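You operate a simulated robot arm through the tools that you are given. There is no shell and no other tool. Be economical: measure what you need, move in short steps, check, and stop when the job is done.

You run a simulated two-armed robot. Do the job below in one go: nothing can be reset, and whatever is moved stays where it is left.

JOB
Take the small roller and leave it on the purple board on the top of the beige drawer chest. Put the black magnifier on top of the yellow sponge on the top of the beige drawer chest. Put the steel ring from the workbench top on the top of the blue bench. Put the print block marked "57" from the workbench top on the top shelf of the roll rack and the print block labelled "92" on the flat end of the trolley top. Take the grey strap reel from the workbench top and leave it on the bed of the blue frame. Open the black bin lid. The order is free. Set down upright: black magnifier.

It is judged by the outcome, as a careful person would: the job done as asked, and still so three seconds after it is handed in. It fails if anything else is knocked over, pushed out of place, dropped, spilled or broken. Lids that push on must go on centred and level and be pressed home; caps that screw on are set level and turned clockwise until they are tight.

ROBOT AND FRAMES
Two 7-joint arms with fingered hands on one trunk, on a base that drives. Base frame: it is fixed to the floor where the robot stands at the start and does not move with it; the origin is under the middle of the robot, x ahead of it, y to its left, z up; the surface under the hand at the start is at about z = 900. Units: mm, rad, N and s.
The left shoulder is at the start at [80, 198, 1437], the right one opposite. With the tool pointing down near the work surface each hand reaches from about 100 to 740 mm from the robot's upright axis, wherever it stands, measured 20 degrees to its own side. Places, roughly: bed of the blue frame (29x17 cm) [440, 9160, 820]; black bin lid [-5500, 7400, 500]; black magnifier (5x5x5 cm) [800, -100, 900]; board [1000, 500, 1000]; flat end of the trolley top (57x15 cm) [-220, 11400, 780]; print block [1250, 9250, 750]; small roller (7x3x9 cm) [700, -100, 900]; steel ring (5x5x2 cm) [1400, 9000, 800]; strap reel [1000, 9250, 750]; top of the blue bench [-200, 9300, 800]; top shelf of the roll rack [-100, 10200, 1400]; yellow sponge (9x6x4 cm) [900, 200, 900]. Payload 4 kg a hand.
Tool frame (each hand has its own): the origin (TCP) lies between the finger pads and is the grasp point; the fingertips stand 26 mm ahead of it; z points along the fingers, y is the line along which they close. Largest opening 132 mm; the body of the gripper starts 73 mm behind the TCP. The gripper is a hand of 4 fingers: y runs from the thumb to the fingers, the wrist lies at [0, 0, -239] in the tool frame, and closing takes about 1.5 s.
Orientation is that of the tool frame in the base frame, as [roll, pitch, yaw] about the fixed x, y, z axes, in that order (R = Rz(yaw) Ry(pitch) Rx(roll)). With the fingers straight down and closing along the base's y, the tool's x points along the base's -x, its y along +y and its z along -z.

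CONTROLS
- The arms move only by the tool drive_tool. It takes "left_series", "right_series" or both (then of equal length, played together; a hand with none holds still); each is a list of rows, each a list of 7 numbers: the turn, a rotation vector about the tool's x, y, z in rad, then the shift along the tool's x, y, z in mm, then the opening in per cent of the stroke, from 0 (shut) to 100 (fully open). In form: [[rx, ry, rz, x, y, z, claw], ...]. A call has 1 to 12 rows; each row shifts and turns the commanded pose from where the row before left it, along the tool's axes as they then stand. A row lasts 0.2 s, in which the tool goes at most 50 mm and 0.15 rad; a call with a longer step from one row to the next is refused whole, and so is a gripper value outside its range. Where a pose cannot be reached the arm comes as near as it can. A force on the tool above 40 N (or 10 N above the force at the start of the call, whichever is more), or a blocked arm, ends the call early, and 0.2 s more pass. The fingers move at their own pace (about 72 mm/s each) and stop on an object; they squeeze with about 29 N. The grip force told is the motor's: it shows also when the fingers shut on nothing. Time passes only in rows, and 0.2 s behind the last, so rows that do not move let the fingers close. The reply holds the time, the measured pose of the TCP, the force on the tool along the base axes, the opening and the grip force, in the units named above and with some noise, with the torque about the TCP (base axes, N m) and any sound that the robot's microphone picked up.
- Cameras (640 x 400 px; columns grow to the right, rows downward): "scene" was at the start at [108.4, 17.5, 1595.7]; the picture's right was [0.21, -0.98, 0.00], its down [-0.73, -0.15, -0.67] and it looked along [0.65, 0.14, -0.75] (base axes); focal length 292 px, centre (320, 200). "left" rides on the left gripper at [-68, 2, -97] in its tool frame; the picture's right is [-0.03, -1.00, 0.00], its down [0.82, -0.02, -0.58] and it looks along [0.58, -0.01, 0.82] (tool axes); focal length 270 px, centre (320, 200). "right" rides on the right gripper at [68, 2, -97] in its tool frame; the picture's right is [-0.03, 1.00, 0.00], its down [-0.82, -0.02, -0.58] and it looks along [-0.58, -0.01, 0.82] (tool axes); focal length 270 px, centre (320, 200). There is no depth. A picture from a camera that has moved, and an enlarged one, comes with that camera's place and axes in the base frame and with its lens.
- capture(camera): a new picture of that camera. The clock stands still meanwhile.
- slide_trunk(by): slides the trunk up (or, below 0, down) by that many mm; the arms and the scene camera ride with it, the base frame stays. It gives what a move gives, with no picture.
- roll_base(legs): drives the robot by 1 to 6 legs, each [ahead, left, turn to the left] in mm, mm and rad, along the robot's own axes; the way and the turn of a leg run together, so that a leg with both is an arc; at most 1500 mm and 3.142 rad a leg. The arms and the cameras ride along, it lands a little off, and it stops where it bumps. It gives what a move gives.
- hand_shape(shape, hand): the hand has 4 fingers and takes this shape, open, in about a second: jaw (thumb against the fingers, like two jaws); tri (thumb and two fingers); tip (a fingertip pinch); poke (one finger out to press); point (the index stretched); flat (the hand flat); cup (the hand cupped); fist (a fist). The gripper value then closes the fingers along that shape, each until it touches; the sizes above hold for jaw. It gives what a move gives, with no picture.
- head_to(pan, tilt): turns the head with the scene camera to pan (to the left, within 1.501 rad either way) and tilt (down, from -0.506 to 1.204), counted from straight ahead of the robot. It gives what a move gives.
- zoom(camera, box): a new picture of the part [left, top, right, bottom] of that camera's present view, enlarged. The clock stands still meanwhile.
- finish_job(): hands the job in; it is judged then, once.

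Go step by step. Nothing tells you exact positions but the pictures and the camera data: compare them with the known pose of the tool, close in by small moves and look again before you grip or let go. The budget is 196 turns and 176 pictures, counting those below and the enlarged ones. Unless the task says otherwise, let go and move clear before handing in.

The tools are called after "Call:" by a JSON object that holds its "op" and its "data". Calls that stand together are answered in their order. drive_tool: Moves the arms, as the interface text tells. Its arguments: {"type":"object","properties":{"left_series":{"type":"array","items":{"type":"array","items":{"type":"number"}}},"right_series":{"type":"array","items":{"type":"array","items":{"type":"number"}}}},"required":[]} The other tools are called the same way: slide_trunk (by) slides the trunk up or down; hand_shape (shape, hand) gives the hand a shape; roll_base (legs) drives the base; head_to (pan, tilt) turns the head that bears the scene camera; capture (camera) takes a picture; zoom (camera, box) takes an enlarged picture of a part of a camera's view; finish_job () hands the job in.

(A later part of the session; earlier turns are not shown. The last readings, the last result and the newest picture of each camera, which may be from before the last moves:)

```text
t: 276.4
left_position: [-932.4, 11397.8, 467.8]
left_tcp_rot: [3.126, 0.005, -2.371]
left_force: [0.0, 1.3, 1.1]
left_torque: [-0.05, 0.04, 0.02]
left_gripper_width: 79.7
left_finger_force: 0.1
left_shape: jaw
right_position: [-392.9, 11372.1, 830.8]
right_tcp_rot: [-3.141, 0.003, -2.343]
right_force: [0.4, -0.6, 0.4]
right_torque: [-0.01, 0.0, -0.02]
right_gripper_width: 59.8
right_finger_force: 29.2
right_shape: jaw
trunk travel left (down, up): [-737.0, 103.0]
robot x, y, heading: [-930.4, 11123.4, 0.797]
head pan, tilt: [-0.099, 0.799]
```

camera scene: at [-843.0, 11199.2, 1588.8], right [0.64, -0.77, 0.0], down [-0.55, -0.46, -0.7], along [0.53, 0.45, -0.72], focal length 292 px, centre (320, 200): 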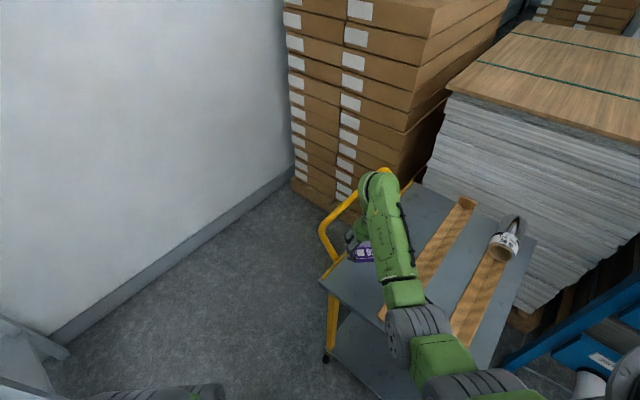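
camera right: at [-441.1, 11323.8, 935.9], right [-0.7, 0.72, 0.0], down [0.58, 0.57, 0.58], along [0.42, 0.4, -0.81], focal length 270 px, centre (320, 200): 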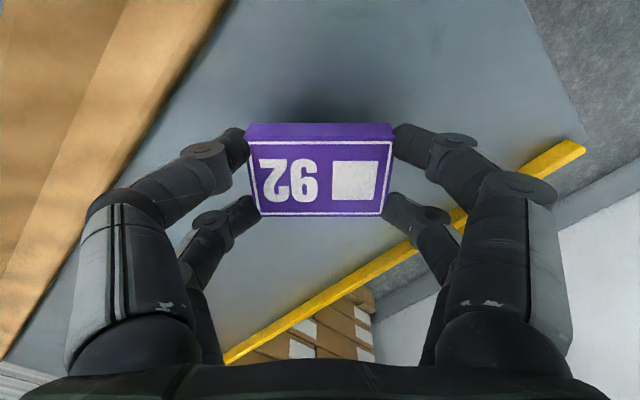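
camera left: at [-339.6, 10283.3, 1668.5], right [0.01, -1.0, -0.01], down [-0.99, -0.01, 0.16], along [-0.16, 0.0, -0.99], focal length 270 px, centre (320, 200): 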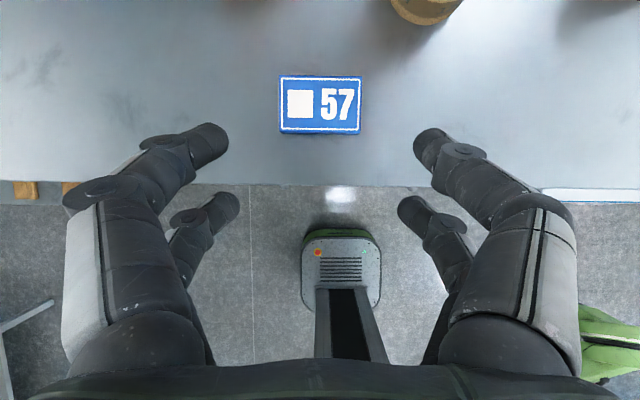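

Call:
{"op": "drive_tool", "data": {"right_series": [[0, 0, 0, 0, 0, 3, 0], [0, 0, 0, 0, 0, 3, 0], [0, 0, 0, 0, 0, 3, 0], [0, 0, 0, 0, 0, 0, 0]]}}

Call:
{"op": "capture", "data": {"camera": "right"}}

```text
t: 277.4
left_position: [-933.4, 11396.2, 468.0]
left_tcp_rot: [3.127, 0.005, -2.371]
left_force: [-0.4, 0.0, 0.4]
left_torque: [-0.02, -0.03, 0.0]
left_gripper_width: 79.9
left_finger_force: 0.0
left_shape: jaw
right_position: [-392.3, 11372.0, 820.5]
right_tcp_rot: [3.14, 0.003, -2.342]
right_force: [0.8, -0.7, -0.7]
right_torque: [-0.01, 0.03, -0.02]
right_gripper_width: 59.8
right_finger_force: 29.0
right_shape: jaw
trunk travel left (down, up): [-737.0, 103.0]
robot x, y, heading: [-931.5, 11121.8, 0.799]
head pan, tilt: [-0.099, 0.799]
```

```text
66 pictures are left
camera right: at [-441.3, 11323.5, 917.1], right [-0.7, 0.72, 0.0], down [0.58, 0.57, 0.58], along [0.42, 0.41, -0.81], focal length 270 px, centre (320, 200)
```

right: 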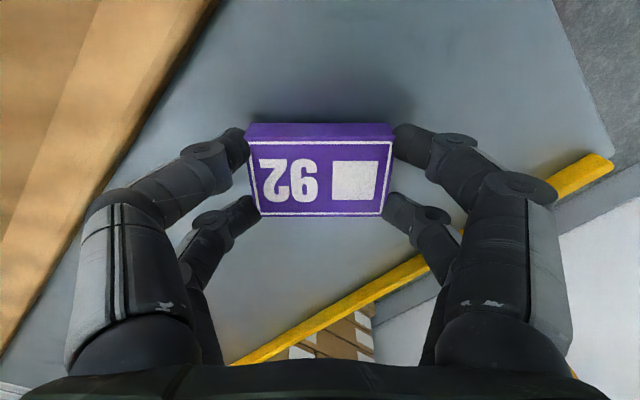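

Still hovering; continuing down gently.

Call:
{"op": "drive_tool", "data": {"right_series": [[0, 0, 0, 0, 0, 4, 0], [0, 0, 0, 0, 0, 4, 0], [0, 0, 0, 0, 0, 4, 0], [0, 0, 0, 0, 0, 4, 0], [0, 0, 0, 0, 0, 0, 0]]}}

```text
t: 278.6
left_position: [-933.8, 11396.4, 468.3]
left_tcp_rot: [3.125, 0.008, -2.369]
left_force: [-0.2, 0.2, -0.7]
left_torque: [0.01, 0.02, -0.03]
left_gripper_width: 79.6
left_finger_force: 0.1
left_shape: jaw
right_position: [-392.9, 11371.7, 810.7]
right_tcp_rot: [-3.137, 0.016, -2.343]
right_force: [3.2, -0.9, 32.6]
right_torque: [-0.25, -0.07, -0.03]
right_gripper_width: 59.9
right_finger_force: 29.2
right_shape: jaw
trunk travel left (down, up): [-737.0, 103.0]
robot x, y, heading: [-926.6, 11120.7, 0.8]
head pan, tilt: [-0.099, 0.799]
```

Contact. Easing off a few mm, releasing and rising.

Call:
{"op": "drive_tool", "data": {"right_series": [[0, 0, 0, 0, 0, -5, 0], [0, 0, 0, 0, 0, 0, 50], [0, 0, 0, 0, 0, 0, 60], [0, 0, 0, 0, 0, 0, 62], [0, 0, 0, 0, 0, -20, 62], [0, 0, 0, 0, 0, -40, 62], [0, 0, 0, 0, 0, -40, 62], [0, 0, 0, 0, 0, -40, 62]]}}

Call:
{"op": "capture", "data": {"camera": "right"}}

```text
t: 280.4
left_position: [-934.0, 11397.1, 467.1]
left_tcp_rot: [3.126, 0.006, -2.371]
left_force: [0.8, 0.0, -0.1]
left_torque: [0.03, 0.0, 0.0]
left_gripper_width: 79.9
left_finger_force: 0.0
left_shape: jaw
right_position: [-392.5, 11371.2, 949.6]
right_tcp_rot: [-3.14, 0.004, -2.342]
right_force: [0.6, 0.5, 1.2]
right_torque: [0.01, 0.02, 0.02]
right_gripper_width: 81.5
right_finger_force: 0.0
right_shape: jaw
trunk travel left (down, up): [-737.0, 103.0]
robot x, y, heading: [-924.9, 11120.9, 0.797]
head pan, tilt: [-0.099, 0.799]
```

```text
65 pictures are left
camera right: at [-441.7, 11322.6, 1045.9], right [-0.7, 0.71, 0.0], down [0.58, 0.57, 0.58], along [0.41, 0.41, -0.81], focal length 270 px, centre (320, 200)
```

right: 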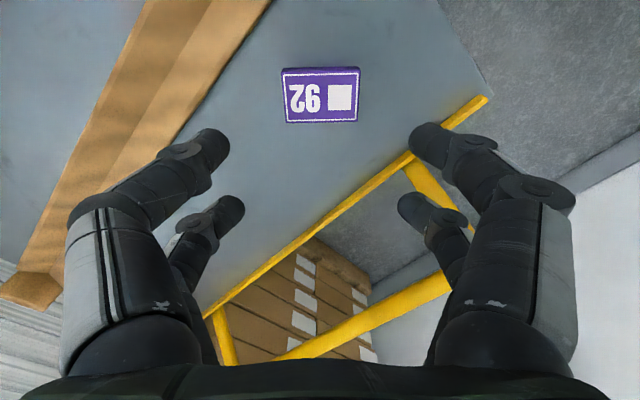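

"92" is on the trolley's flat end. Retracting and driving back to the workbench for the grey reel.

Call:
{"op": "drive_tool", "data": {"right_series": [[0, 0, 0, 35, -28, 0, 62], [0, 0, 0, 35, -28, 0, 62], [0, 0, 0, 35, -28, 0, 62], [0, 0, 0, 35, -28, 0, 62], [0, 0, 0, 35, -28, 0, 62]]}}

Call:
{"op": "roll_base", "data": {"legs": [[-545, 456, 0], [0, 0, 0.77], [-1500, 0, 0], [-1285, 0, 0], [0, -1500, 0], [0, -1235, 0]]}}

Call:
{"op": "head_to", "data": {"pan": 0, "tilt": 0.7}}

Call:
{"op": "capture", "data": {"camera": "scene"}}

```text
t: 281.6
left_position: [-934.2, 11396.4, 468.4]
left_tcp_rot: [3.124, 0.007, -2.371]
left_force: [0.1, -0.1, -0.8]
left_torque: [-0.01, 0.02, -0.01]
left_gripper_width: 79.8
left_finger_force: 0.0
left_shape: jaw
right_position: [-415.6, 11145.8, 950.2]
right_tcp_rot: [-3.141, 0.005, -2.343]
right_force: [-0.3, 0.0, -0.1]
right_torque: [0.02, 0.0, 0.0]
right_gripper_width: 81.3
right_finger_force: 0.0
right_shape: jaw
trunk travel left (down, up): [-737.0, 103.0]
robot x, y, heading: [-927.9, 11124.5, 0.799]
head pan, tilt: [-0.099, 0.799]
```

```text
t: 313.4
left_position: [899.0, 8431.6, 467.4]
left_tcp_rot: [3.126, 0.005, -1.616]
left_force: [0.7, -1.0, 0.1]
left_torque: [-0.01, -0.03, 0.05]
left_gripper_width: 79.6
left_finger_force: 0.1
left_shape: jaw
right_position: [1447.7, 8605.5, 950.0]
right_tcp_rot: [-3.141, 0.004, -1.59]
right_force: [-0.2, 0.1, 0.3]
right_torque: [-0.02, -0.02, 0.0]
right_gripper_width: 81.2
right_finger_force: 0.1
right_shape: jaw
trunk travel left (down, up): [-737.0, 103.0]
robot x, y, heading: [1095.0, 8235.6, 1.555]
head pan, tilt: [-0.099, 0.799]
```

```text
t: 314.1
left_position: [898.3, 8431.7, 468.8]
left_tcp_rot: [3.126, 0.006, -1.617]
left_force: [0.0, -1.1, -0.4]
left_torque: [-0.01, 0.04, 0.0]
left_gripper_width: 79.7
left_finger_force: 0.0
left_shape: jaw
right_position: [1447.8, 8604.3, 949.2]
right_tcp_rot: [-3.141, 0.004, -1.589]
right_force: [-0.4, -0.9, 0.5]
right_torque: [-0.04, -0.01, 0.03]
right_gripper_width: 81.7
right_finger_force: 0.0
right_shape: jaw
trunk travel left (down, up): [-737.0, 103.0]
robot x, y, heading: [1088.5, 8232.0, 1.55]
head pan, tilt: [0.0, 0.7]
```

```text
64 pictures are left
camera scene: at [1094.8, 8351.4, 1597.2], right [1.0, -0.02, 0.0], down [-0.01, -0.64, -0.76], along [0.01, 0.76, -0.64], focal length 292 px, centre (320, 200)
```

scene: 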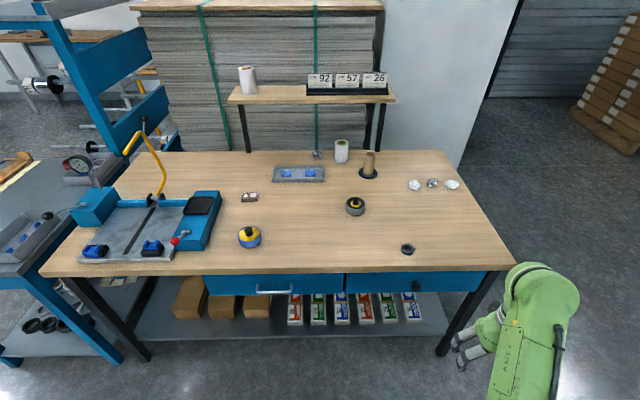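

Call:
{"op": "roll_base", "data": {"legs": [[0, 0, 0.02], [440, 0, 0]]}}

Call:
{"op": "drive_tool", "data": {"right_series": [[0, 0, 0, -35, 30, 0, 80], [0, 0, 0, -35, 30, 0, 80], [0, 0, 0, -35, 30, 0, 90], [0, 0, 0, -35, 30, 0, 90], [0, 0, 0, -35, 30, 0, 90], [0, 0, 0, -20, 40, 0, 90]]}}

Call:
{"op": "capture", "data": {"camera": "right"}}

Call:
{"op": "capture", "data": {"camera": "scene"}}

```text
t: 317.2
left_position: [894.0, 8870.8, 467.9]
left_tcp_rot: [3.127, 0.002, -1.597]
left_force: [-0.7, 0.0, -0.4]
left_torque: [0.01, 0.02, -0.01]
left_gripper_width: 79.6
left_finger_force: 0.1
left_shape: jaw
right_position: [1439.5, 9058.4, 951.0]
right_tcp_rot: [-3.139, 0.004, -1.568]
right_force: [-0.6, 0.8, 0.1]
right_torque: [0.01, 0.0, 0.0]
right_gripper_width: 81.7
right_finger_force: 0.1
right_shape: jaw
trunk travel left (down, up): [-737.0, 103.0]
robot x, y, heading: [1091.3, 8683.1, 1.572]
head pan, tilt: [0.0, 0.7]
```

```text
t: 318.6
left_position: [894.5, 8869.0, 467.2]
left_tcp_rot: [3.125, -0.002, -1.597]
left_force: [-0.2, 0.0, 0.6]
left_torque: [-0.01, 0.03, 0.0]
left_gripper_width: 79.8
left_finger_force: 0.0
left_shape: jaw
right_position: [1248.0, 9255.1, 949.4]
right_tcp_rot: [-3.139, 0.004, -1.568]
right_force: [-0.2, -0.7, -0.1]
right_torque: [0.0, 0.0, 0.01]
right_gripper_width: 118.5
right_finger_force: 0.1
right_shape: jaw
trunk travel left (down, up): [-737.0, 103.0]
robot x, y, heading: [1089.4, 8683.5, 1.57]
head pan, tilt: [0.0, 0.7]
```

```text
63 pictures are left
camera right: at [1246.4, 9185.7, 1045.8], right [-1.0, 0.02, 0.0], down [0.02, 0.81, 0.58], along [0.01, 0.58, -0.81], focal length 270 px, centre (320, 200)
```

right: 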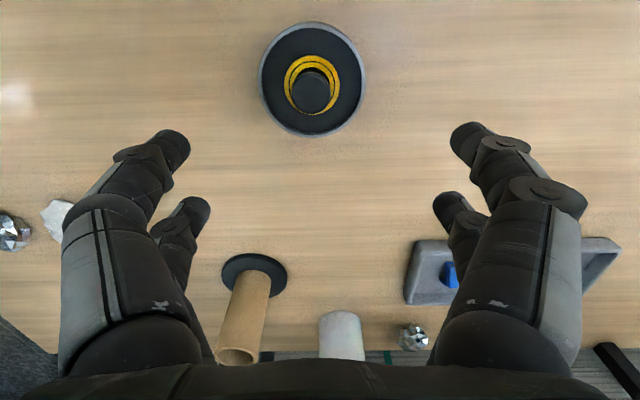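

```text
62 pictures are left
camera scene: at [1090.6, 8798.5, 1597.3], right [1.0, 0.0, 0.0], down [0.0, -0.64, -0.77], along [0.0, 0.77, -0.64], focal length 292 px, centre (320, 200)
```

scene: 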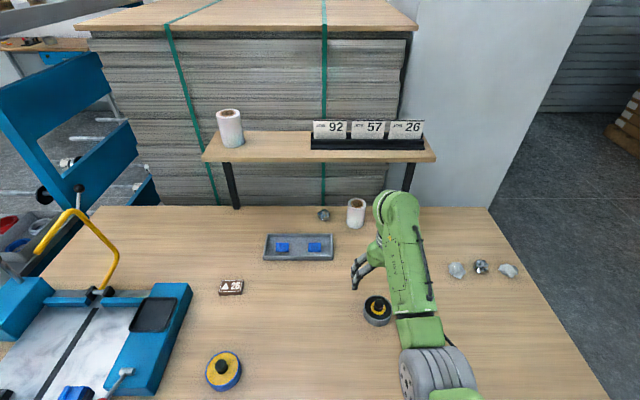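

Reel centre ~(1252, 9228), diameter ~80. Aligning, descending, gripping.

Call:
{"op": "drive_tool", "data": {"right_series": [[0, 0, 0, 14, -2, 0, 90], [0, 0, 0, 13, -2, 10, 90], [0, 0, 0, 0, 0, 35, 90], [0, 0, 0, 0, 0, 35, 90], [0, 0, 0, 0, 0, 28, 90], [0, 0, 0, 0, 0, 0, 90], [0, 0, 0, 0, 0, 0, 0], [0, 0, 0, 0, 0, 0, 0], [0, 0, 0, 0, 0, 0, 0], [0, 0, 0, 0, 0, 0, 0], [0, 0, 0, 0, 0, 0, 0]]}}

Call:
{"op": "capture", "data": {"camera": "right"}}

```text
t: 321.0
left_position: [894.5, 8869.6, 466.6]
left_tcp_rot: [3.125, 0.0, -1.595]
left_force: [0.0, 1.1, -1.0]
left_torque: [-0.01, -0.03, -0.01]
left_gripper_width: 79.3
left_finger_force: 0.1
left_shape: jaw
right_position: [1252.7, 9228.8, 842.1]
right_tcp_rot: [3.141, 0.006, -1.567]
right_force: [-0.1, 0.5, 1.2]
right_torque: [-0.01, -0.04, 0.0]
right_gripper_width: 61.8
right_finger_force: 28.5
right_shape: jaw
trunk travel left (down, up): [-737.0, 103.0]
robot x, y, heading: [1089.9, 8686.2, 1.569]
head pan, tilt: [0.0, 0.7]
```

```text
61 pictures are left
camera right: at [1250.9, 9159.7, 938.9], right [-1.0, 0.02, 0.0], down [0.02, 0.81, 0.58], along [0.01, 0.58, -0.81], focal length 270 px, centre (320, 200)
```

right: 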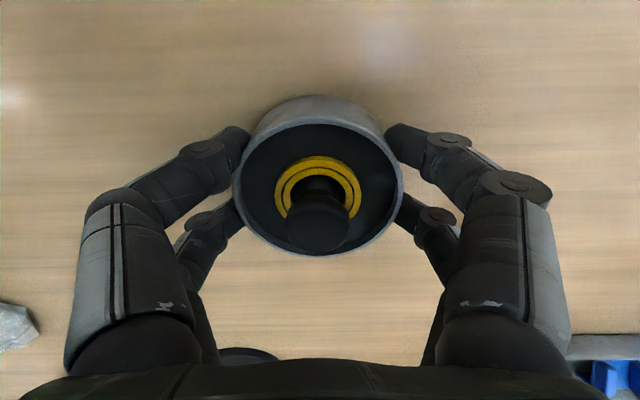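

Reel gripped. Lifting, pulling back, and strafing to the blue frame.

Call:
{"op": "drive_tool", "data": {"right_series": [[0, 0, 0, 0, 0, -20, 0], [0, 0, 0, 0, 0, -40, 0], [0, 0, 0, 10, 0, -45, 0], [0, 0, 0, 25, 0, -40, 0], [0, 0, 0, 40, 0, -20, 0], [0, 0, 0, 40, 0, 0, 0]]}}

Call:
{"op": "roll_base", "data": {"legs": [[0, 670, 0]]}}

Call:
{"op": "capture", "data": {"camera": "scene"}}

Call:
{"op": "capture", "data": {"camera": "right"}}

```text
t: 322.4
left_position: [894.3, 8870.2, 467.7]
left_tcp_rot: [3.126, 0.003, -1.595]
left_force: [-0.2, -0.2, -0.3]
left_torque: [-0.01, -0.03, -0.03]
left_gripper_width: 79.7
left_finger_force: 0.1
left_shape: jaw
right_position: [1251.8, 9110.9, 1007.7]
right_tcp_rot: [-3.139, 0.004, -1.568]
right_force: [-0.4, -0.9, -2.2]
right_torque: [0.01, 0.02, 0.04]
right_gripper_width: 61.4
right_finger_force: 29.1
right_shape: jaw
trunk travel left (down, up): [-737.0, 103.0]
robot x, y, heading: [1088.0, 8681.5, 1.574]
head pan, tilt: [0.0, 0.7]
```

```text
t: 326.1
left_position: [224.6, 8871.5, 466.2]
left_tcp_rot: [3.125, -0.002, -1.6]
left_force: [0.0, 1.1, -0.1]
left_torque: [0.0, -0.01, -0.01]
left_gripper_width: 79.8
left_finger_force: 0.1
left_shape: jaw
right_position: [585.4, 9112.4, 1007.7]
right_tcp_rot: [3.141, 0.004, -1.574]
right_force: [0.3, -0.2, -2.2]
right_torque: [-0.02, 0.01, 0.0]
right_gripper_width: 61.5
right_finger_force: 28.9
right_shape: jaw
trunk travel left (down, up): [-737.0, 103.0]
robot x, y, heading: [418.8, 8685.0, 1.571]
head pan, tilt: [0.0, 0.7]
```

```text
60 pictures are left
camera scene: at [423.8, 8799.7, 1597.2], right [1.0, 0.0, 0.0], down [0.0, -0.64, -0.76], along [0.0, 0.76, -0.64], focal length 292 px, centre (320, 200)
```

scene: 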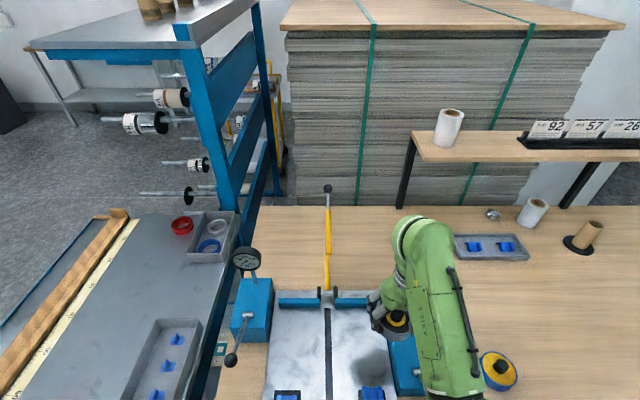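

```text
59 pictures are left
camera right: at [584.1, 9044.0, 1103.4], right [-1.0, 0.03, 0.0], down [0.02, 0.81, 0.58], along [0.01, 0.58, -0.81], focal length 270 px, centre (320, 200)
```

right: 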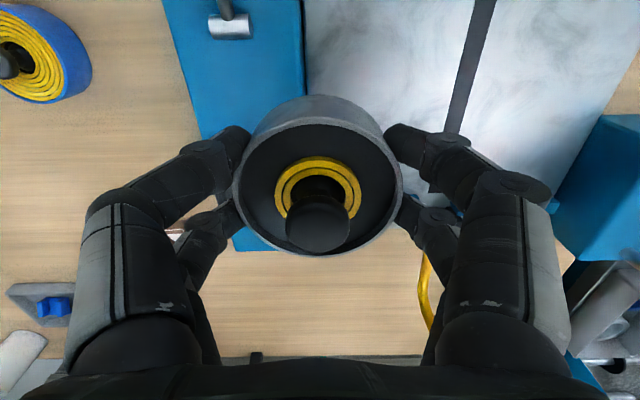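

Target on the bed: ~(440, 9115). Moving over and lowering partway.

Call:
{"op": "drive_tool", "data": {"right_series": [[0, 0, 0, 0, 36, 0, 0], [0, 0, 0, 0, 36, 0, 0], [0, 0, 0, 0, 36, 0, 0], [0, 0, 0, 0, 36, 0, 0], [0, 0, 0, 0, 0, 40, 0], [0, 0, 0, 0, 0, 40, 0], [0, 0, 0, 0, 0, 20, 0]]}}

Call:
{"op": "capture", "data": {"camera": "scene"}}

Call:
{"op": "capture", "data": {"camera": "right"}}

```text
t: 327.7
left_position: [225.2, 8871.9, 466.8]
left_tcp_rot: [3.125, -0.001, -1.6]
left_force: [0.4, 0.0, 0.2]
left_torque: [0.01, -0.01, -0.02]
left_gripper_width: 79.7
left_finger_force: 0.0
left_shape: jaw
right_position: [439.9, 9113.5, 908.3]
right_tcp_rot: [3.141, 0.004, -1.571]
right_force: [-0.2, 0.2, -2.5]
right_torque: [-0.02, 0.0, -0.02]
right_gripper_width: 61.2
right_finger_force: 29.3
right_shape: jaw
trunk travel left (down, up): [-737.0, 103.0]
robot x, y, heading: [421.8, 8683.6, 1.573]
head pan, tilt: [0.0, 0.7]
```

```text
58 pictures are left
camera scene: at [421.5, 8799.9, 1597.2], right [1.0, 0.0, 0.0], down [0.0, -0.64, -0.76], along [0.0, 0.76, -0.64], focal length 292 px, centre (320, 200)
```

scene: 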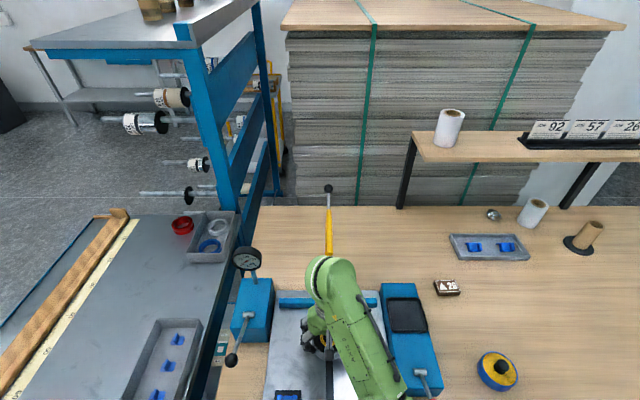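

```text
57 pictures are left
camera right: at [438.7, 9044.2, 1004.1], right [-1.0, 0.03, 0.0], down [0.02, 0.81, 0.58], along [0.02, 0.58, -0.81], focal length 270 px, centre (320, 200)
```

right: 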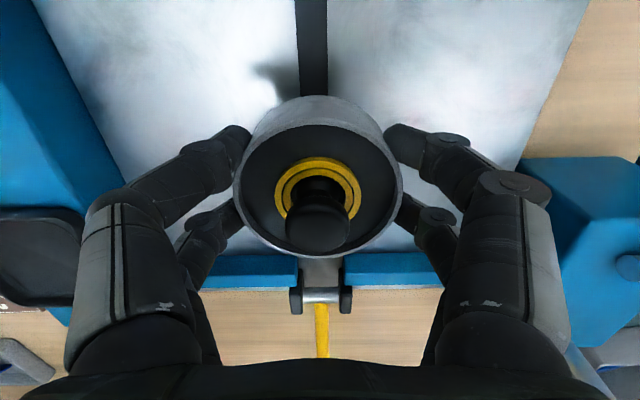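

Call:
{"op": "drive_tool", "data": {"right_series": [[0, 0, 0, 0, 0, 20, 0], [0, 0, 0, 0, 0, 12, 0], [0, 0, 0, 0, 0, 4, 0], [0, 0, 0, 0, 0, 3, 0], [0, 0, 0, 0, 0, 0, 0]]}}

Call:
{"op": "capture", "data": {"camera": "right"}}

```text
t: 328.9
left_position: [224.7, 8871.3, 466.6]
left_tcp_rot: [3.126, -0.001, -1.598]
left_force: [0.1, 0.1, 0.4]
left_torque: [0.04, -0.01, -0.03]
left_gripper_width: 79.6
left_finger_force: 0.2
left_shape: jaw
right_position: [441.6, 9114.8, 868.3]
right_tcp_rot: [3.142, 0.003, -1.57]
right_force: [-0.4, -0.2, -2.1]
right_torque: [-0.02, 0.02, -0.03]
right_gripper_width: 61.2
right_finger_force: 29.1
right_shape: jaw
trunk travel left (down, up): [-737.0, 103.0]
robot x, y, heading: [420.5, 8681.0, 1.568]
head pan, tilt: [0.0, 0.7]
```

```text
56 pictures are left
camera right: at [439.5, 9044.8, 964.6], right [-1.0, 0.03, 0.0], down [0.02, 0.81, 0.58], along [0.02, 0.58, -0.81], focal length 270 px, centre (320, 200)
```

right: 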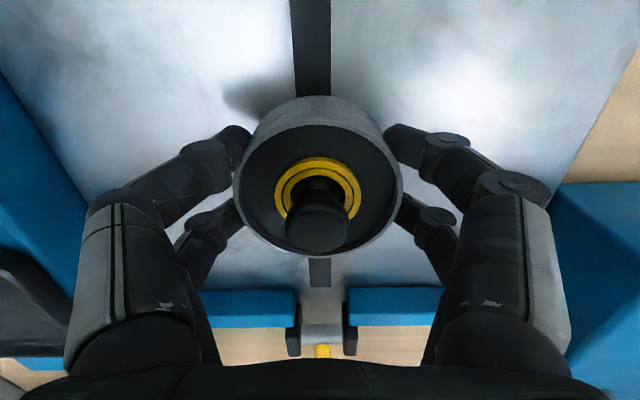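

Call:
{"op": "drive_tool", "data": {"right_series": [[0, 0, 0, 0, 0, 3, 0], [0, 0, 0, 0, 0, 3, 0], [0, 0, 0, 0, 0, 3, 0], [0, 0, 0, 0, 0, 0, 0]]}}

```text
t: 329.9
left_position: [224.4, 8871.2, 468.4]
left_tcp_rot: [3.126, 0.001, -1.599]
left_force: [-0.8, -0.5, -0.6]
left_torque: [0.03, -0.02, 0.0]
left_gripper_width: 79.7
left_finger_force: 0.1
left_shape: jaw
right_position: [441.3, 9112.5, 861.7]
right_tcp_rot: [3.14, 0.009, -1.573]
right_force: [1.3, 1.8, 19.4]
right_torque: [-0.03, -0.24, 0.0]
right_gripper_width: 60.9
right_finger_force: 29.2
right_shape: jaw
trunk travel left (down, up): [-737.0, 103.0]
robot x, y, heading: [418.3, 8686.0, 1.567]
head pan, tilt: [0.0, 0.7]
```

Contact on the bed. Easing off, releasing and rising.

Call:
{"op": "drive_tool", "data": {"right_series": [[0, 0, 0, 0, 0, -2, 0], [0, 0, 0, 0, 0, 0, 60], [0, 0, 0, 0, 0, 0, 75], [0, 0, 0, 0, 0, 0, 85], [0, 0, 0, 0, 0, 0, 85], [0, 0, 0, 0, 0, -20, 85], [0, 0, 0, 0, 0, -40, 85], [0, 0, 0, 0, 0, -40, 85], [0, 0, 0, 0, 0, -40, 85]]}}

Call:
{"op": "capture", "data": {"camera": "right"}}

```text
t: 331.9
left_position: [224.8, 8871.8, 467.3]
left_tcp_rot: [3.127, -0.001, -1.6]
left_force: [-0.8, 0.3, -0.1]
left_torque: [0.0, -0.03, 0.0]
left_gripper_width: 80.0
left_finger_force: 0.1
left_shape: jaw
right_position: [440.0, 9110.9, 1000.8]
right_tcp_rot: [-3.14, 0.001, -1.569]
right_force: [-0.2, -0.1, 0.4]
right_torque: [-0.03, -0.01, 0.01]
right_gripper_width: 112.2
right_finger_force: 0.0
right_shape: jaw
trunk travel left (down, up): [-737.0, 103.0]
robot x, y, heading: [421.1, 8685.5, 1.569]
head pan, tilt: [0.0, 0.7]
```

```text
55 pictures are left
camera right: at [438.9, 9043.4, 1097.4], right [-1.0, 0.03, 0.0], down [0.02, 0.82, 0.58], along [0.02, 0.58, -0.82], focal length 270 px, centre (320, 200)
```

right: 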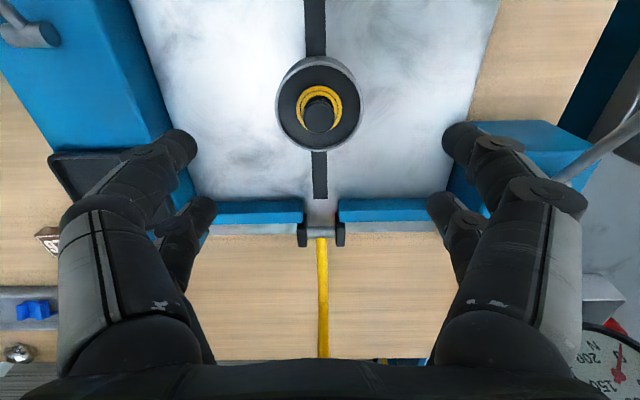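

Reel sits on the bed. Strafing right to the steel ring.

Call:
{"op": "roll_base", "data": {"legs": [[0, -930, 0]]}}

Call:
{"op": "drive_tool", "data": {"right_series": [[0, 0, 0, 35, -20, 20, 80], [0, 0, 0, 35, -20, 20, 70], [0, 0, 0, 20, -20, 20, 70]]}}

Call:
{"op": "capture", "data": {"camera": "right"}}

Call:
{"op": "capture", "data": {"camera": "scene"}}

```text
t: 336.7
left_position: [1146.5, 8869.6, 467.3]
left_tcp_rot: [3.126, -0.002, -1.6]
left_force: [-0.4, -0.3, -0.3]
left_torque: [0.0, -0.02, -0.03]
left_gripper_width: 80.0
left_finger_force: 0.0
left_shape: jaw
right_position: [1360.1, 9111.7, 1001.4]
right_tcp_rot: [-3.14, 0.003, -1.572]
right_force: [-0.6, 0.8, 0.5]
right_torque: [0.01, -0.03, 0.0]
right_gripper_width: 112.0
right_finger_force: 0.1
right_shape: jaw
trunk travel left (down, up): [-737.0, 103.0]
robot x, y, heading: [1341.9, 8679.3, 1.57]
head pan, tilt: [0.0, 0.7]
```

```text
t: 337.5
left_position: [1145.7, 8871.0, 468.4]
left_tcp_rot: [3.124, -0.003, -1.601]
left_force: [0.3, 0.5, 0.9]
left_torque: [0.01, 0.0, 0.0]
left_gripper_width: 79.6
left_finger_force: 0.0
left_shape: jaw
right_position: [1421.5, 9022.0, 941.1]
right_tcp_rot: [3.141, 0.004, -1.572]
right_force: [0.2, 0.1, 0.6]
right_torque: [0.04, 0.01, 0.01]
right_gripper_width: 92.4
right_finger_force: 0.0
right_shape: jaw
trunk travel left (down, up): [-737.0, 103.0]
robot x, y, heading: [1340.4, 8680.7, 1.568]
head pan, tilt: [0.0, 0.7]
```

```text
54 pictures are left
camera right: at [1419.8, 8952.5, 1037.5], right [-1.0, 0.03, 0.0], down [0.02, 0.81, 0.58], along [0.02, 0.58, -0.81], focal length 270 px, centre (320, 200)
```

right: 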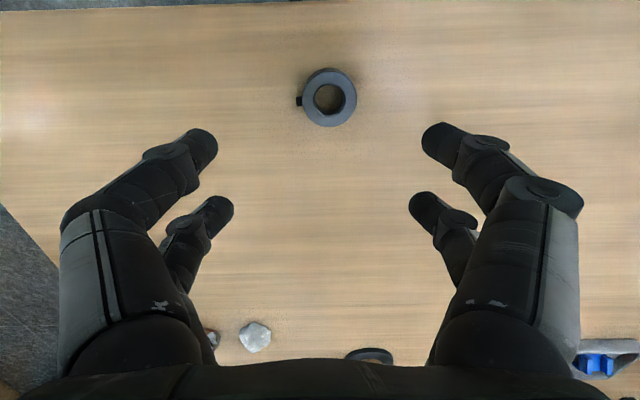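

```text
53 pictures are left
camera scene: at [1343.0, 8798.1, 1597.2], right [1.0, 0.0, 0.0], down [0.0, -0.64, -0.76], along [0.0, 0.76, -0.64], focal length 292 px, centre (320, 200)
```

scene: 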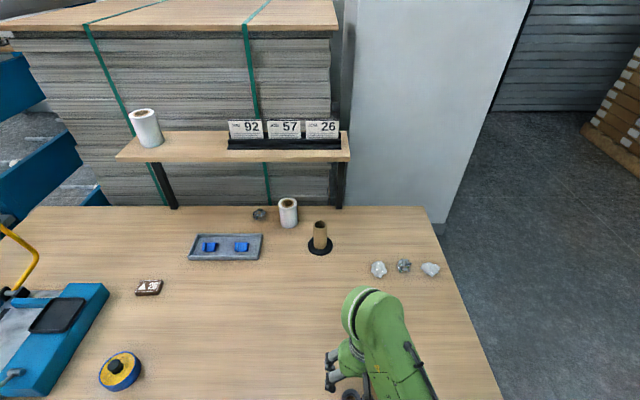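

Ring ~(1413, 9012). Aligning, descending, gripping.

Call:
{"op": "drive_tool", "data": {"right_series": [[0, 0, 0, 10, 8, 0, 70], [0, 0, 0, 0, 0, 40, 70], [0, 0, 0, 0, 0, 40, 65], [0, 0, 0, 0, 0, 26, 65], [0, 0, 0, 0, 0, 0, 65], [0, 0, 0, 0, 0, 0, 0], [0, 0, 0, 0, 0, 0, 0], [0, 0, 0, 0, 0, 0, 0], [0, 0, 0, 0, 0, 0, 0], [0, 0, 0, 0, 0, 0, 0]]}}

Call:
{"op": "capture", "data": {"camera": "right"}}

```text
t: 339.7
left_position: [1145.2, 8869.0, 468.1]
left_tcp_rot: [3.126, -0.001, -1.601]
left_force: [0.2, 0.1, 0.3]
left_torque: [0.0, 0.01, -0.02]
left_gripper_width: 80.1
left_finger_force: 0.2
left_shape: jaw
right_position: [1412.0, 9012.1, 836.8]
right_tcp_rot: [-3.141, 0.007, -1.574]
right_force: [-1.8, -0.1, 13.3]
right_torque: [-0.15, -0.03, -0.03]
right_gripper_width: 18.3
right_finger_force: 28.9
right_shape: jaw
trunk travel left (down, up): [-737.0, 103.0]
robot x, y, heading: [1340.6, 8682.6, 1.563]
head pan, tilt: [0.0, 0.7]
```

```text
52 pictures are left
camera right: at [1410.7, 8943.4, 932.4], right [-1.0, 0.03, 0.0], down [0.02, 0.81, 0.58], along [0.02, 0.58, -0.81], focal length 270 px, centre (320, 200)
```

right: 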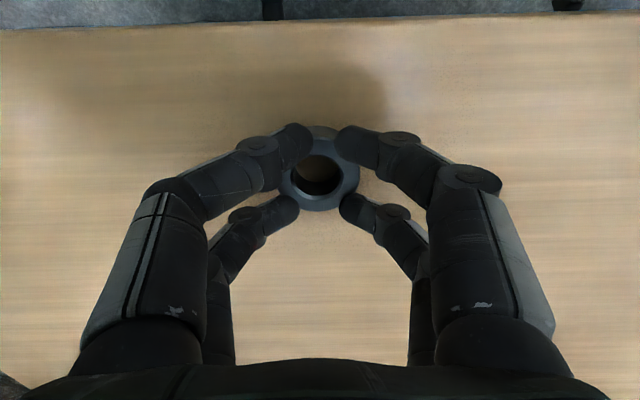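

Ring gripped. Lifting high, backing off a bit and strafing left to the blue bench.

Call:
{"op": "drive_tool", "data": {"right_series": [[0, 0, 0, 0, 0, -20, 0], [0, 0, 0, 0, 0, -45, 0], [0, 0, 0, 0, 0, -45, 0], [0, 0, 0, -10, 0, -45, 0], [0, 0, 0, -20, 0, -40, 0]]}}

Call:
{"op": "roll_base", "data": {"legs": [[-110, 0, 0], [0, 1000, 0], [0, 690, 0]]}}

Call:
{"op": "capture", "data": {"camera": "scene"}}

Call:
{"op": "capture", "data": {"camera": "right"}}

```text
t: 340.9
left_position: [1145.3, 8870.3, 467.5]
left_tcp_rot: [3.125, -0.003, -1.6]
left_force: [0.1, -0.7, 0.1]
left_torque: [0.03, 0.0, 0.0]
left_gripper_width: 79.7
left_finger_force: 0.1
left_shape: jaw
right_position: [1412.1, 9044.0, 1000.9]
right_tcp_rot: [-3.141, 0.0, -1.572]
right_force: [0.7, 0.2, -0.8]
right_torque: [0.01, 0.02, -0.01]
right_gripper_width: 13.5
right_finger_force: 29.3
right_shape: jaw
right hand out of reach, approached as far as the arm can: row 5
trunk travel left (down, up): [-737.0, 103.0]
robot x, y, heading: [1337.9, 8680.3, 1.566]
head pan, tilt: [0.0, 0.7]
```

```text
t: 350.3
left_position: [-541.2, 8771.4, 467.0]
left_tcp_rot: [3.126, 0.0, -1.608]
left_force: [-0.4, 1.0, 0.7]
left_torque: [0.01, 0.0, -0.01]
left_gripper_width: 79.8
left_finger_force: 0.1
left_shape: jaw
right_position: [-272.4, 8943.4, 1001.2]
right_tcp_rot: [3.139, 0.007, -1.582]
right_force: [-0.3, 0.3, -1.8]
right_torque: [0.01, 0.02, -0.01]
right_gripper_width: 13.8
right_finger_force: 28.6
right_shape: jaw
trunk travel left (down, up): [-737.0, 103.0]
robot x, y, heading: [-347.2, 8585.1, 1.556]
head pan, tilt: [0.0, 0.7]
```

```text
51 pictures are left
camera scene: at [-343.0, 8697.2, 1597.2], right [1.0, -0.01, 0.0], down [-0.01, -0.64, -0.76], along [0.01, 0.76, -0.64], focal length 292 px, centre (320, 200)
```

scene: 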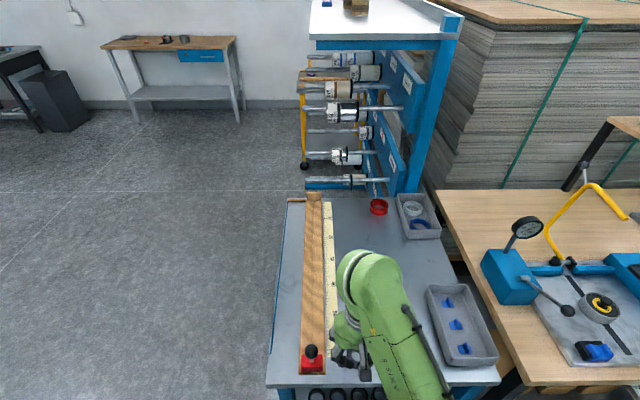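

```text
50 pictures are left
camera right: at [-274.1, 8874.0, 1097.5], right [-1.0, 0.04, 0.0], down [0.03, 0.81, 0.58], along [0.02, 0.58, -0.81], focal length 270 px, centre (320, 200)
```

right: 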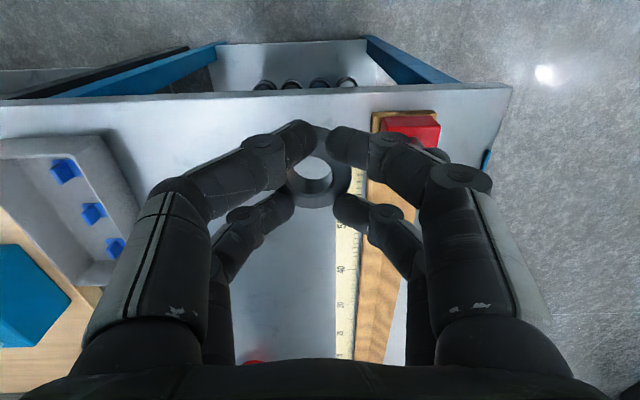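

Call:
{"op": "roll_base", "data": {"legs": [[50, 0, 0]]}}

Call:
{"op": "drive_tool", "data": {"right_series": [[0, 0, 0, -37, -25, 0, 0], [0, 0, 0, -37, -25, 0, 0], [0, 0, 0, -37, -25, 0, 0], [0, 0, 0, -37, -25, 15, 0], [0, 0, 0, -37, -25, 30, 0], [0, 0, 0, 0, 0, 40, 0]]}}

Call:
{"op": "capture", "data": {"camera": "right"}}

Call:
{"op": "capture", "data": {"camera": "scene"}}

```text
t: 351.2
left_position: [-539.4, 8816.9, 469.1]
left_tcp_rot: [3.126, 0.005, -1.61]
left_force: [-0.1, -0.2, -0.8]
left_torque: [0.02, -0.03, 0.01]
left_gripper_width: 79.8
left_finger_force: 0.0
left_shape: jaw
right_position: [-272.8, 8984.7, 1004.6]
right_tcp_rot: [-3.141, 0.016, -1.583]
right_force: [-0.3, -0.1, -0.9]
right_torque: [0.06, 0.01, 0.03]
right_gripper_width: 13.9
right_finger_force: 28.7
right_shape: jaw
trunk travel left (down, up): [-737.0, 103.0]
robot x, y, heading: [-347.6, 8627.9, 1.558]
head pan, tilt: [0.0, 0.7]
```

```text
refused: row 5 steps farther than a row can; nothing moved
```

```text
49 pictures are left
camera right: at [-274.9, 8914.6, 1100.1], right [-1.0, 0.04, 0.0], down [0.03, 0.81, 0.59], along [0.02, 0.59, -0.81], focal length 270 px, centre (320, 200)
```

right: 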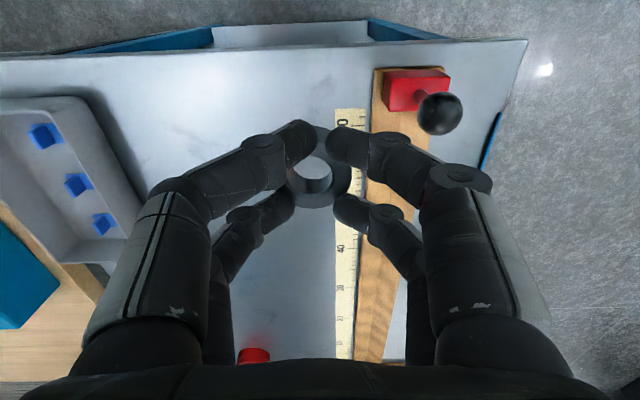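

```text
48 pictures are left
camera scene: at [-344.6, 8733.8, 1598.2], right [1.0, -0.01, 0.0], down [-0.01, -0.64, -0.77], along [0.01, 0.77, -0.64], focal length 292 px, centre (320, 200)
```

scene: 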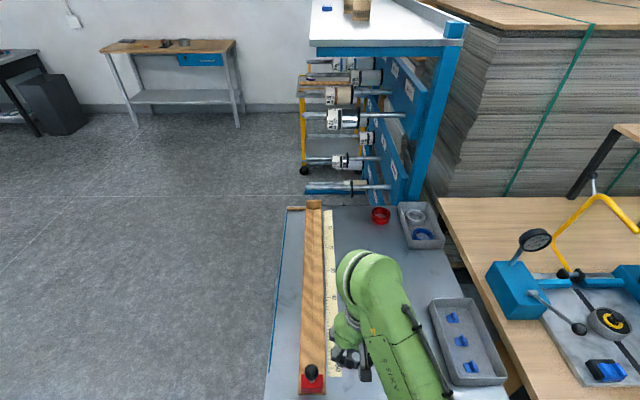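

Call:
{"op": "drive_tool", "data": {"right_series": [[0, 0, 0, -37, -25, 0, 0], [0, 0, 0, -37, -25, 0, 0], [0, 0, 0, -37, -25, 0, 0], [0, 0, 0, -37, -25, 0, 0], [0, 0, 0, -35, -25, 0, 0], [0, 0, 0, 0, 0, 40, 0], [0, 0, 0, 0, 0, 40, 0]]}}

Call:
{"op": "capture", "data": {"camera": "right"}}

```text
t: 352.8
left_position: [-540.9, 8820.3, 468.1]
left_tcp_rot: [3.125, -0.003, -1.609]
left_force: [-0.1, 0.0, 0.0]
left_torque: [0.0, -0.02, -0.05]
left_gripper_width: 79.8
left_finger_force: 0.0
left_shape: jaw
right_position: [-145.9, 9175.0, 922.0]
right_tcp_rot: [-3.141, 0.007, -1.584]
right_force: [-0.8, 0.0, 0.1]
right_torque: [-0.02, 0.01, 0.02]
right_gripper_width: 10.9
right_finger_force: 28.7
right_shape: jaw
trunk travel left (down, up): [-737.0, 103.0]
robot x, y, heading: [-344.9, 8632.7, 1.56]
head pan, tilt: [0.0, 0.7]
```

```text
47 pictures are left
camera right: at [-147.2, 9106.3, 1018.0], right [-1.0, 0.04, 0.0], down [0.03, 0.81, 0.58], along [0.02, 0.58, -0.81], focal length 270 px, centre (320, 200)
```

right: 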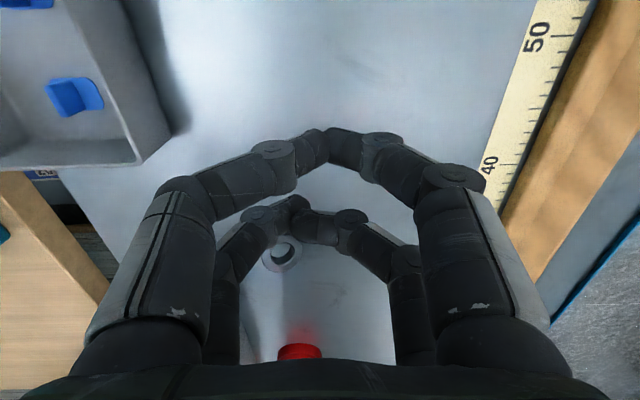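

The ring seems to have slipped out of the fingers; checking where it lies.

Call:
{"op": "drive_tool", "data": {"right_series": [[0, 0, 0, 0, 0, -20, 30], [0, 0, 0, 20, 0, -30, 40], [0, 0, 0, 40, 0, 0, 40], [0, 0, 0, 40, 0, 0, 40], [0, 0, 0, 40, 0, 0, 40]]}}

Call:
{"op": "capture", "data": {"camera": "scene"}}

Call:
{"op": "zoom", "data": {"camera": "scene", "box": [280, 180, 480, 360]}}

```text
t: 354.0
left_position: [-540.2, 8819.0, 466.1]
left_tcp_rot: [3.125, -0.001, -1.61]
left_force: [-0.2, -0.5, 0.4]
left_torque: [0.02, -0.02, -0.02]
left_gripper_width: 79.7
left_finger_force: 0.1
left_shape: jaw
right_position: [-147.2, 9033.0, 972.0]
right_tcp_rot: [-3.14, 0.007, -1.583]
right_force: [-0.5, -0.8, 0.3]
right_torque: [0.01, 0.04, 0.01]
right_gripper_width: 52.2
right_finger_force: 0.1
right_shape: jaw
trunk travel left (down, up): [-737.0, 103.0]
robot x, y, heading: [-346.2, 8630.8, 1.562]
head pan, tilt: [0.0, 0.7]
```

```text
46 pictures are left
camera scene: at [-344.2, 8744.1, 1597.4], right [1.0, -0.01, 0.0], down [-0.01, -0.64, -0.77], along [0.01, 0.77, -0.64], focal length 292 px, centre (320, 200)
```

scene: 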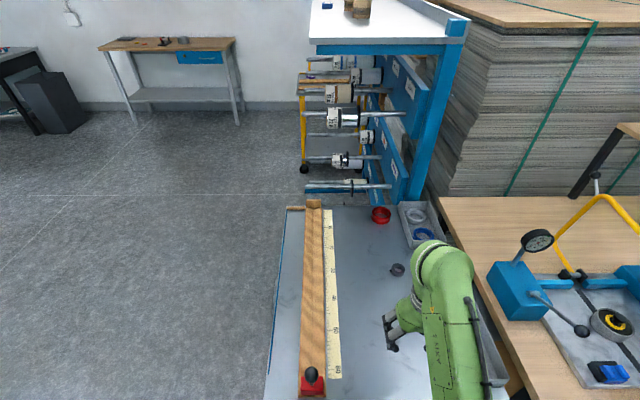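

```text
2.22 times, centred on (380, 270) of scene
camera zoom: at [-344.2, 8744.1, 1597.4], right [1.0, -0.01, 0.0], down [-0.01, -0.64, -0.77], along [0.01, 0.77, -0.64], focal length 648 px, centre (187, 44)
```

zoom: 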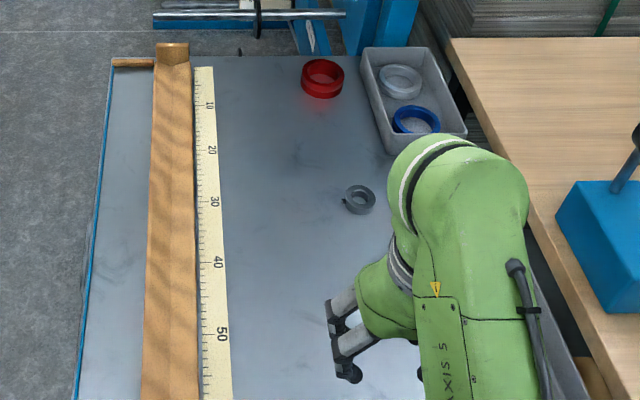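

The ring lies flat on the blue bench top, so that item is done. Now the black bin: backing away and driving toward it to look.

Call:
{"op": "roll_base", "data": {"legs": [[-500, 0, 0], [0, 1400, 0], [0, 1100, 0], [-1500, 0, 0], [0, 0, 1.571]]}}

Call:
{"op": "head_to", "data": {"pan": -0.2, "tilt": 0.3}}

Call:
{"op": "capture", "data": {"camera": "scene"}}

```text
t: 379.6
left_position: [-3055.8, 6461.9, 467.7]
left_tcp_rot: [3.125, -0.004, -0.036]
left_force: [-0.1, 0.1, -0.3]
left_torque: [0.0, 0.03, 0.01]
left_gripper_width: 79.6
left_finger_force: 0.1
left_shape: jaw
right_position: [-3271.5, 6855.9, 971.2]
right_tcp_rot: [3.141, 0.007, -0.011]
right_force: [0.2, 0.2, 0.4]
right_torque: [0.01, 0.02, 0.02]
right_gripper_width: 52.3
right_finger_force: 0.1
right_shape: jaw
trunk travel left (down, up): [-737.0, 103.0]
robot x, y, heading: [-2869.1, 6658.0, 3.138]
head pan, tilt: [0.0, 0.7]
```

```text
t: 380.5
left_position: [-3056.8, 6461.5, 467.4]
left_tcp_rot: [3.126, -0.002, -0.039]
left_force: [0.0, -0.4, 0.3]
left_torque: [-0.01, 0.0, -0.02]
left_gripper_width: 79.4
left_finger_force: 0.0
left_shape: jaw
right_position: [-3271.9, 6855.7, 970.5]
right_tcp_rot: [3.141, 0.007, -0.01]
right_force: [0.3, -0.2, 0.4]
right_torque: [-0.04, 0.0, -0.01]
right_gripper_width: 52.2
right_finger_force: 0.0
right_shape: jaw
trunk travel left (down, up): [-737.0, 103.0]
robot x, y, heading: [-2866.9, 6655.5, 3.133]
head pan, tilt: [-0.201, 0.3]
```

```text
44 pictures are left
camera scene: at [-2987.7, 6677.2, 1633.2], right [0.21, 0.98, 0.0], down [0.29, -0.06, -0.95], along [-0.93, 0.2, -0.3], focal length 292 px, centre (320, 200)
```

scene: 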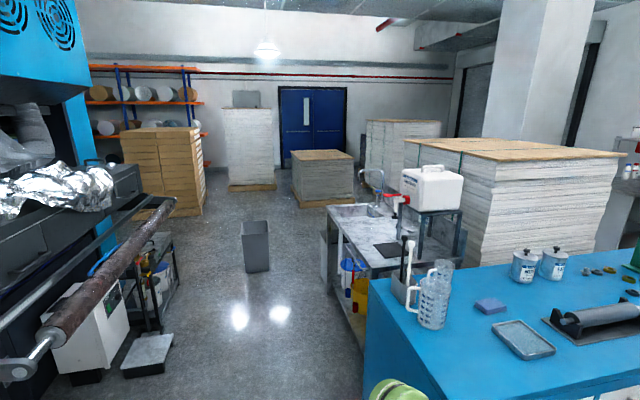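

Call:
{"op": "zoom", "data": {"camera": "scene", "box": [220, 200, 300, 290]}}

Call:
{"op": "zoom", "data": {"camera": "scene", "box": [300, 170, 480, 330]}}

```text
4.44 times, centred on (260, 245) of scene
camera zoom: at [-2987.7, 6677.2, 1633.2], right [0.21, 0.98, 0.0], down [0.29, -0.06, -0.95], along [-0.93, 0.2, -0.3], focal length 1296 px, centre (587, 0)
```

zoom: 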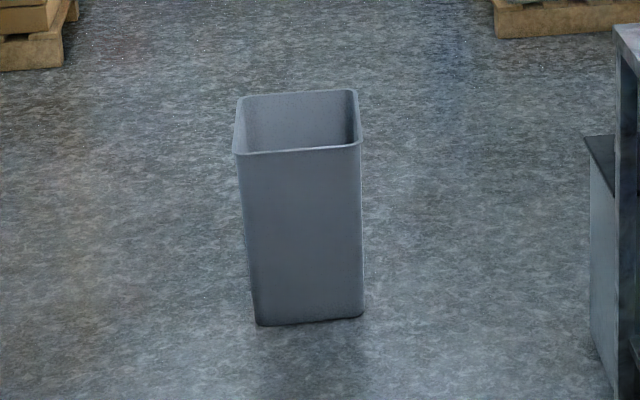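

```text
2.50 times, centred on (390, 250) of scene
camera zoom: at [-2987.7, 6677.2, 1633.2], right [0.21, 0.98, 0.0], down [0.29, -0.06, -0.95], along [-0.93, 0.2, -0.3], focal length 729 px, centre (145, 75)
```

zoom: 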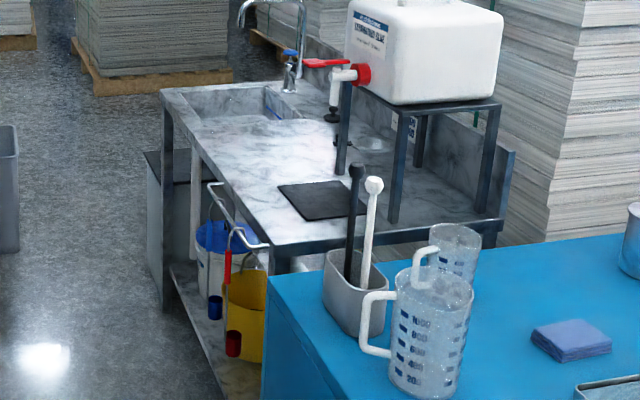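

The lid is on the grey bin with a black top at the far end of the sink, at ~0.5 m height. I need to lower the trunk for that, so first I'll free the hanging left arm with a careful sweep in this open area.

Call:
{"op": "drive_tool", "data": {"left_series": [[0, 0, 0, -44, 0, -9.4, 60], [0, 0, 0, -43.2, 0, -12.5, 60], [0, 0, 0, -42.2, 0, -15.5, 60], [0, 0, 0, -41, 0, -18.5, 60], [0, 0, 0, -39.6, 0, -21.4, 60], [0, 0, 0, -38, 0, -24.2, 60], [0, 0, 0, -36.1, 0, -26.8, 60], [0, 0, 0, -34.1, 0, -29.3, 60], [0, 0, 0, -31.9, 0, -31.7, 60], [0, 0, 0, -29.6, 0, -33.9, 60], [0, 0, 0, -27.1, 0, -35.9, 60], [0, 0, 0, -24.4, 0, -37.8, 60]]}}

Call:
{"op": "drive_tool", "data": {"left_series": [[0, 0, 0, -21.7, 0, -39.4, 60], [0, 0, 0, -18.8, 0, -40.9, 60], [0, 0, 0, -14, 0, -42.1, 60], [0, 0, 0, 16, 0, 42, 60], [0, 0, 0, 19, 0, 42, 60], [0, 0, 0, 22.5, 0, 40.9, 60], [0, 0, 0, 25.5, 0, 39.4, 60], [0, 0, 0, 28.5, 0, 37.8, 60], [0, 0, 0, 31.5, 0, 35.9, 60], [0, 0, 0, 34.5, 0, 33.9, 60]]}}

Call:
{"op": "drive_tool", "data": {"left_series": [[0, 0, 0, 38, 0, 28, 60], [0, 0, 0, 40, 0, 20, 60], [0, 0, 0, 40, 0, 10, 60], [0, 0, 0, 40, 0, 0, 60], [0, 0, 0, 40, 0, 0, 60]]}}

```text
t: 383.1
left_position: [-3488.2, 6485.2, 763.2]
left_tcp_rot: [3.124, -0.006, -0.036]
left_force: [0.0, -0.4, 0.7]
left_torque: [0.01, 0.03, -0.01]
left_gripper_width: 79.7
left_finger_force: 0.1
left_shape: jaw
right_position: [-3271.3, 6855.2, 970.1]
right_tcp_rot: [-3.141, 0.005, -0.01]
right_force: [0.2, -0.5, -0.5]
right_torque: [0.0, 0.0, -0.01]
right_gripper_width: 52.4
right_finger_force: 0.0
right_shape: jaw
trunk travel left (down, up): [-737.0, 103.0]
robot x, y, heading: [-2871.0, 6660.1, 3.133]
head pan, tilt: [-0.201, 0.3]
```

```text
t: 385.3
left_position: [-3366.0, 6474.3, 614.7]
left_tcp_rot: [3.125, 0.0, -0.037]
left_force: [-0.1, -0.9, -0.1]
left_torque: [0.01, -0.01, 0.0]
left_gripper_width: 79.9
left_finger_force: 0.0
left_shape: jaw
right_position: [-3271.8, 6856.1, 970.1]
right_tcp_rot: [3.142, 0.006, -0.009]
right_force: [0.0, -0.6, 0.1]
right_torque: [0.02, 0.02, 0.0]
right_gripper_width: 52.2
right_finger_force: 0.0
right_shape: jaw
trunk travel left (down, up): [-737.0, 103.0]
robot x, y, heading: [-2869.1, 6654.8, 3.131]
head pan, tilt: [-0.201, 0.3]
```

```text
t: 386.5
left_position: [-3190.8, 6468.0, 506.4]
left_tcp_rot: [3.128, -0.004, -0.039]
left_force: [-0.4, -0.1, -0.9]
left_torque: [0.02, -0.01, -0.01]
left_gripper_width: 79.7
left_finger_force: 0.1
left_shape: jaw
left hand out of reach, approached as far as the arm can: row 2, 3, 4, 5
right_position: [-3271.7, 6855.2, 971.5]
right_tcp_rot: [-3.141, 0.005, -0.009]
right_force: [0.9, 0.4, -0.6]
right_torque: [-0.01, 0.01, 0.03]
right_gripper_width: 52.2
right_finger_force: 0.0
right_shape: jaw
trunk travel left (down, up): [-737.0, 103.0]
robot x, y, heading: [-2866.7, 6653.9, 3.134]
head pan, tilt: [-0.201, 0.3]
```

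The left arm won't fold this way, so I'll leave it and first get a close look at the bin.

Call:
{"op": "roll_base", "data": {"legs": [[1500, 0, 0], [400, 0, 0], [0, 0, -1.563]]}}

Call:
{"op": "head_to", "data": {"pan": 0.5, "tilt": 0.75}}

Call:
{"op": "capture", "data": {"camera": "scene"}}

```text
t: 399.8
left_position: [-4959.7, 7004.6, 506.1]
left_tcp_rot: [3.125, -0.003, -1.599]
left_force: [0.8, -0.7, -0.5]
left_torque: [-0.02, -0.01, -0.02]
left_gripper_width: 79.9
left_finger_force: 0.1
left_shape: jaw
right_position: [-4571.7, 7089.9, 970.7]
right_tcp_rot: [3.141, 0.005, -1.57]
right_force: [-0.3, 0.7, -0.9]
right_torque: [0.01, 0.01, 0.0]
right_gripper_width: 52.4
right_finger_force: 0.1
right_shape: jaw
trunk travel left (down, up): [-737.0, 103.0]
robot x, y, heading: [-4767.8, 6686.1, 1.572]
head pan, tilt: [-0.201, 0.3]
```

```text
t: 400.9
left_position: [-4958.2, 7003.6, 506.4]
left_tcp_rot: [3.128, -0.004, -1.599]
left_force: [0.2, -0.1, 0.1]
left_torque: [-0.02, -0.01, -0.01]
left_gripper_width: 79.8
left_finger_force: 0.1
left_shape: jaw
right_position: [-4572.3, 7088.0, 970.7]
right_tcp_rot: [-3.141, 0.006, -1.572]
right_force: [-0.3, 0.1, -0.1]
right_torque: [0.01, -0.01, 0.03]
right_gripper_width: 52.2
right_finger_force: 0.0
right_shape: jaw
trunk travel left (down, up): [-737.0, 103.0]
robot x, y, heading: [-4765.6, 6681.8, 1.57]
head pan, tilt: [0.499, 0.75]
```

```text
41 pictures are left
camera scene: at [-4806.2, 6787.2, 1593.0], right [0.88, 0.48, 0.0], down [0.33, -0.6, -0.73], along [-0.35, 0.64, -0.68], focal length 292 px, centre (320, 200)
```

scene: 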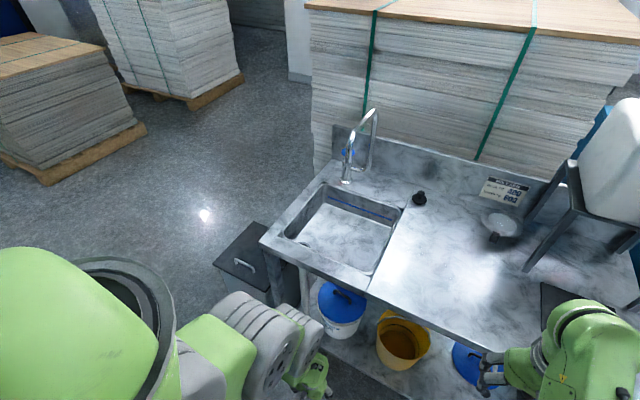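

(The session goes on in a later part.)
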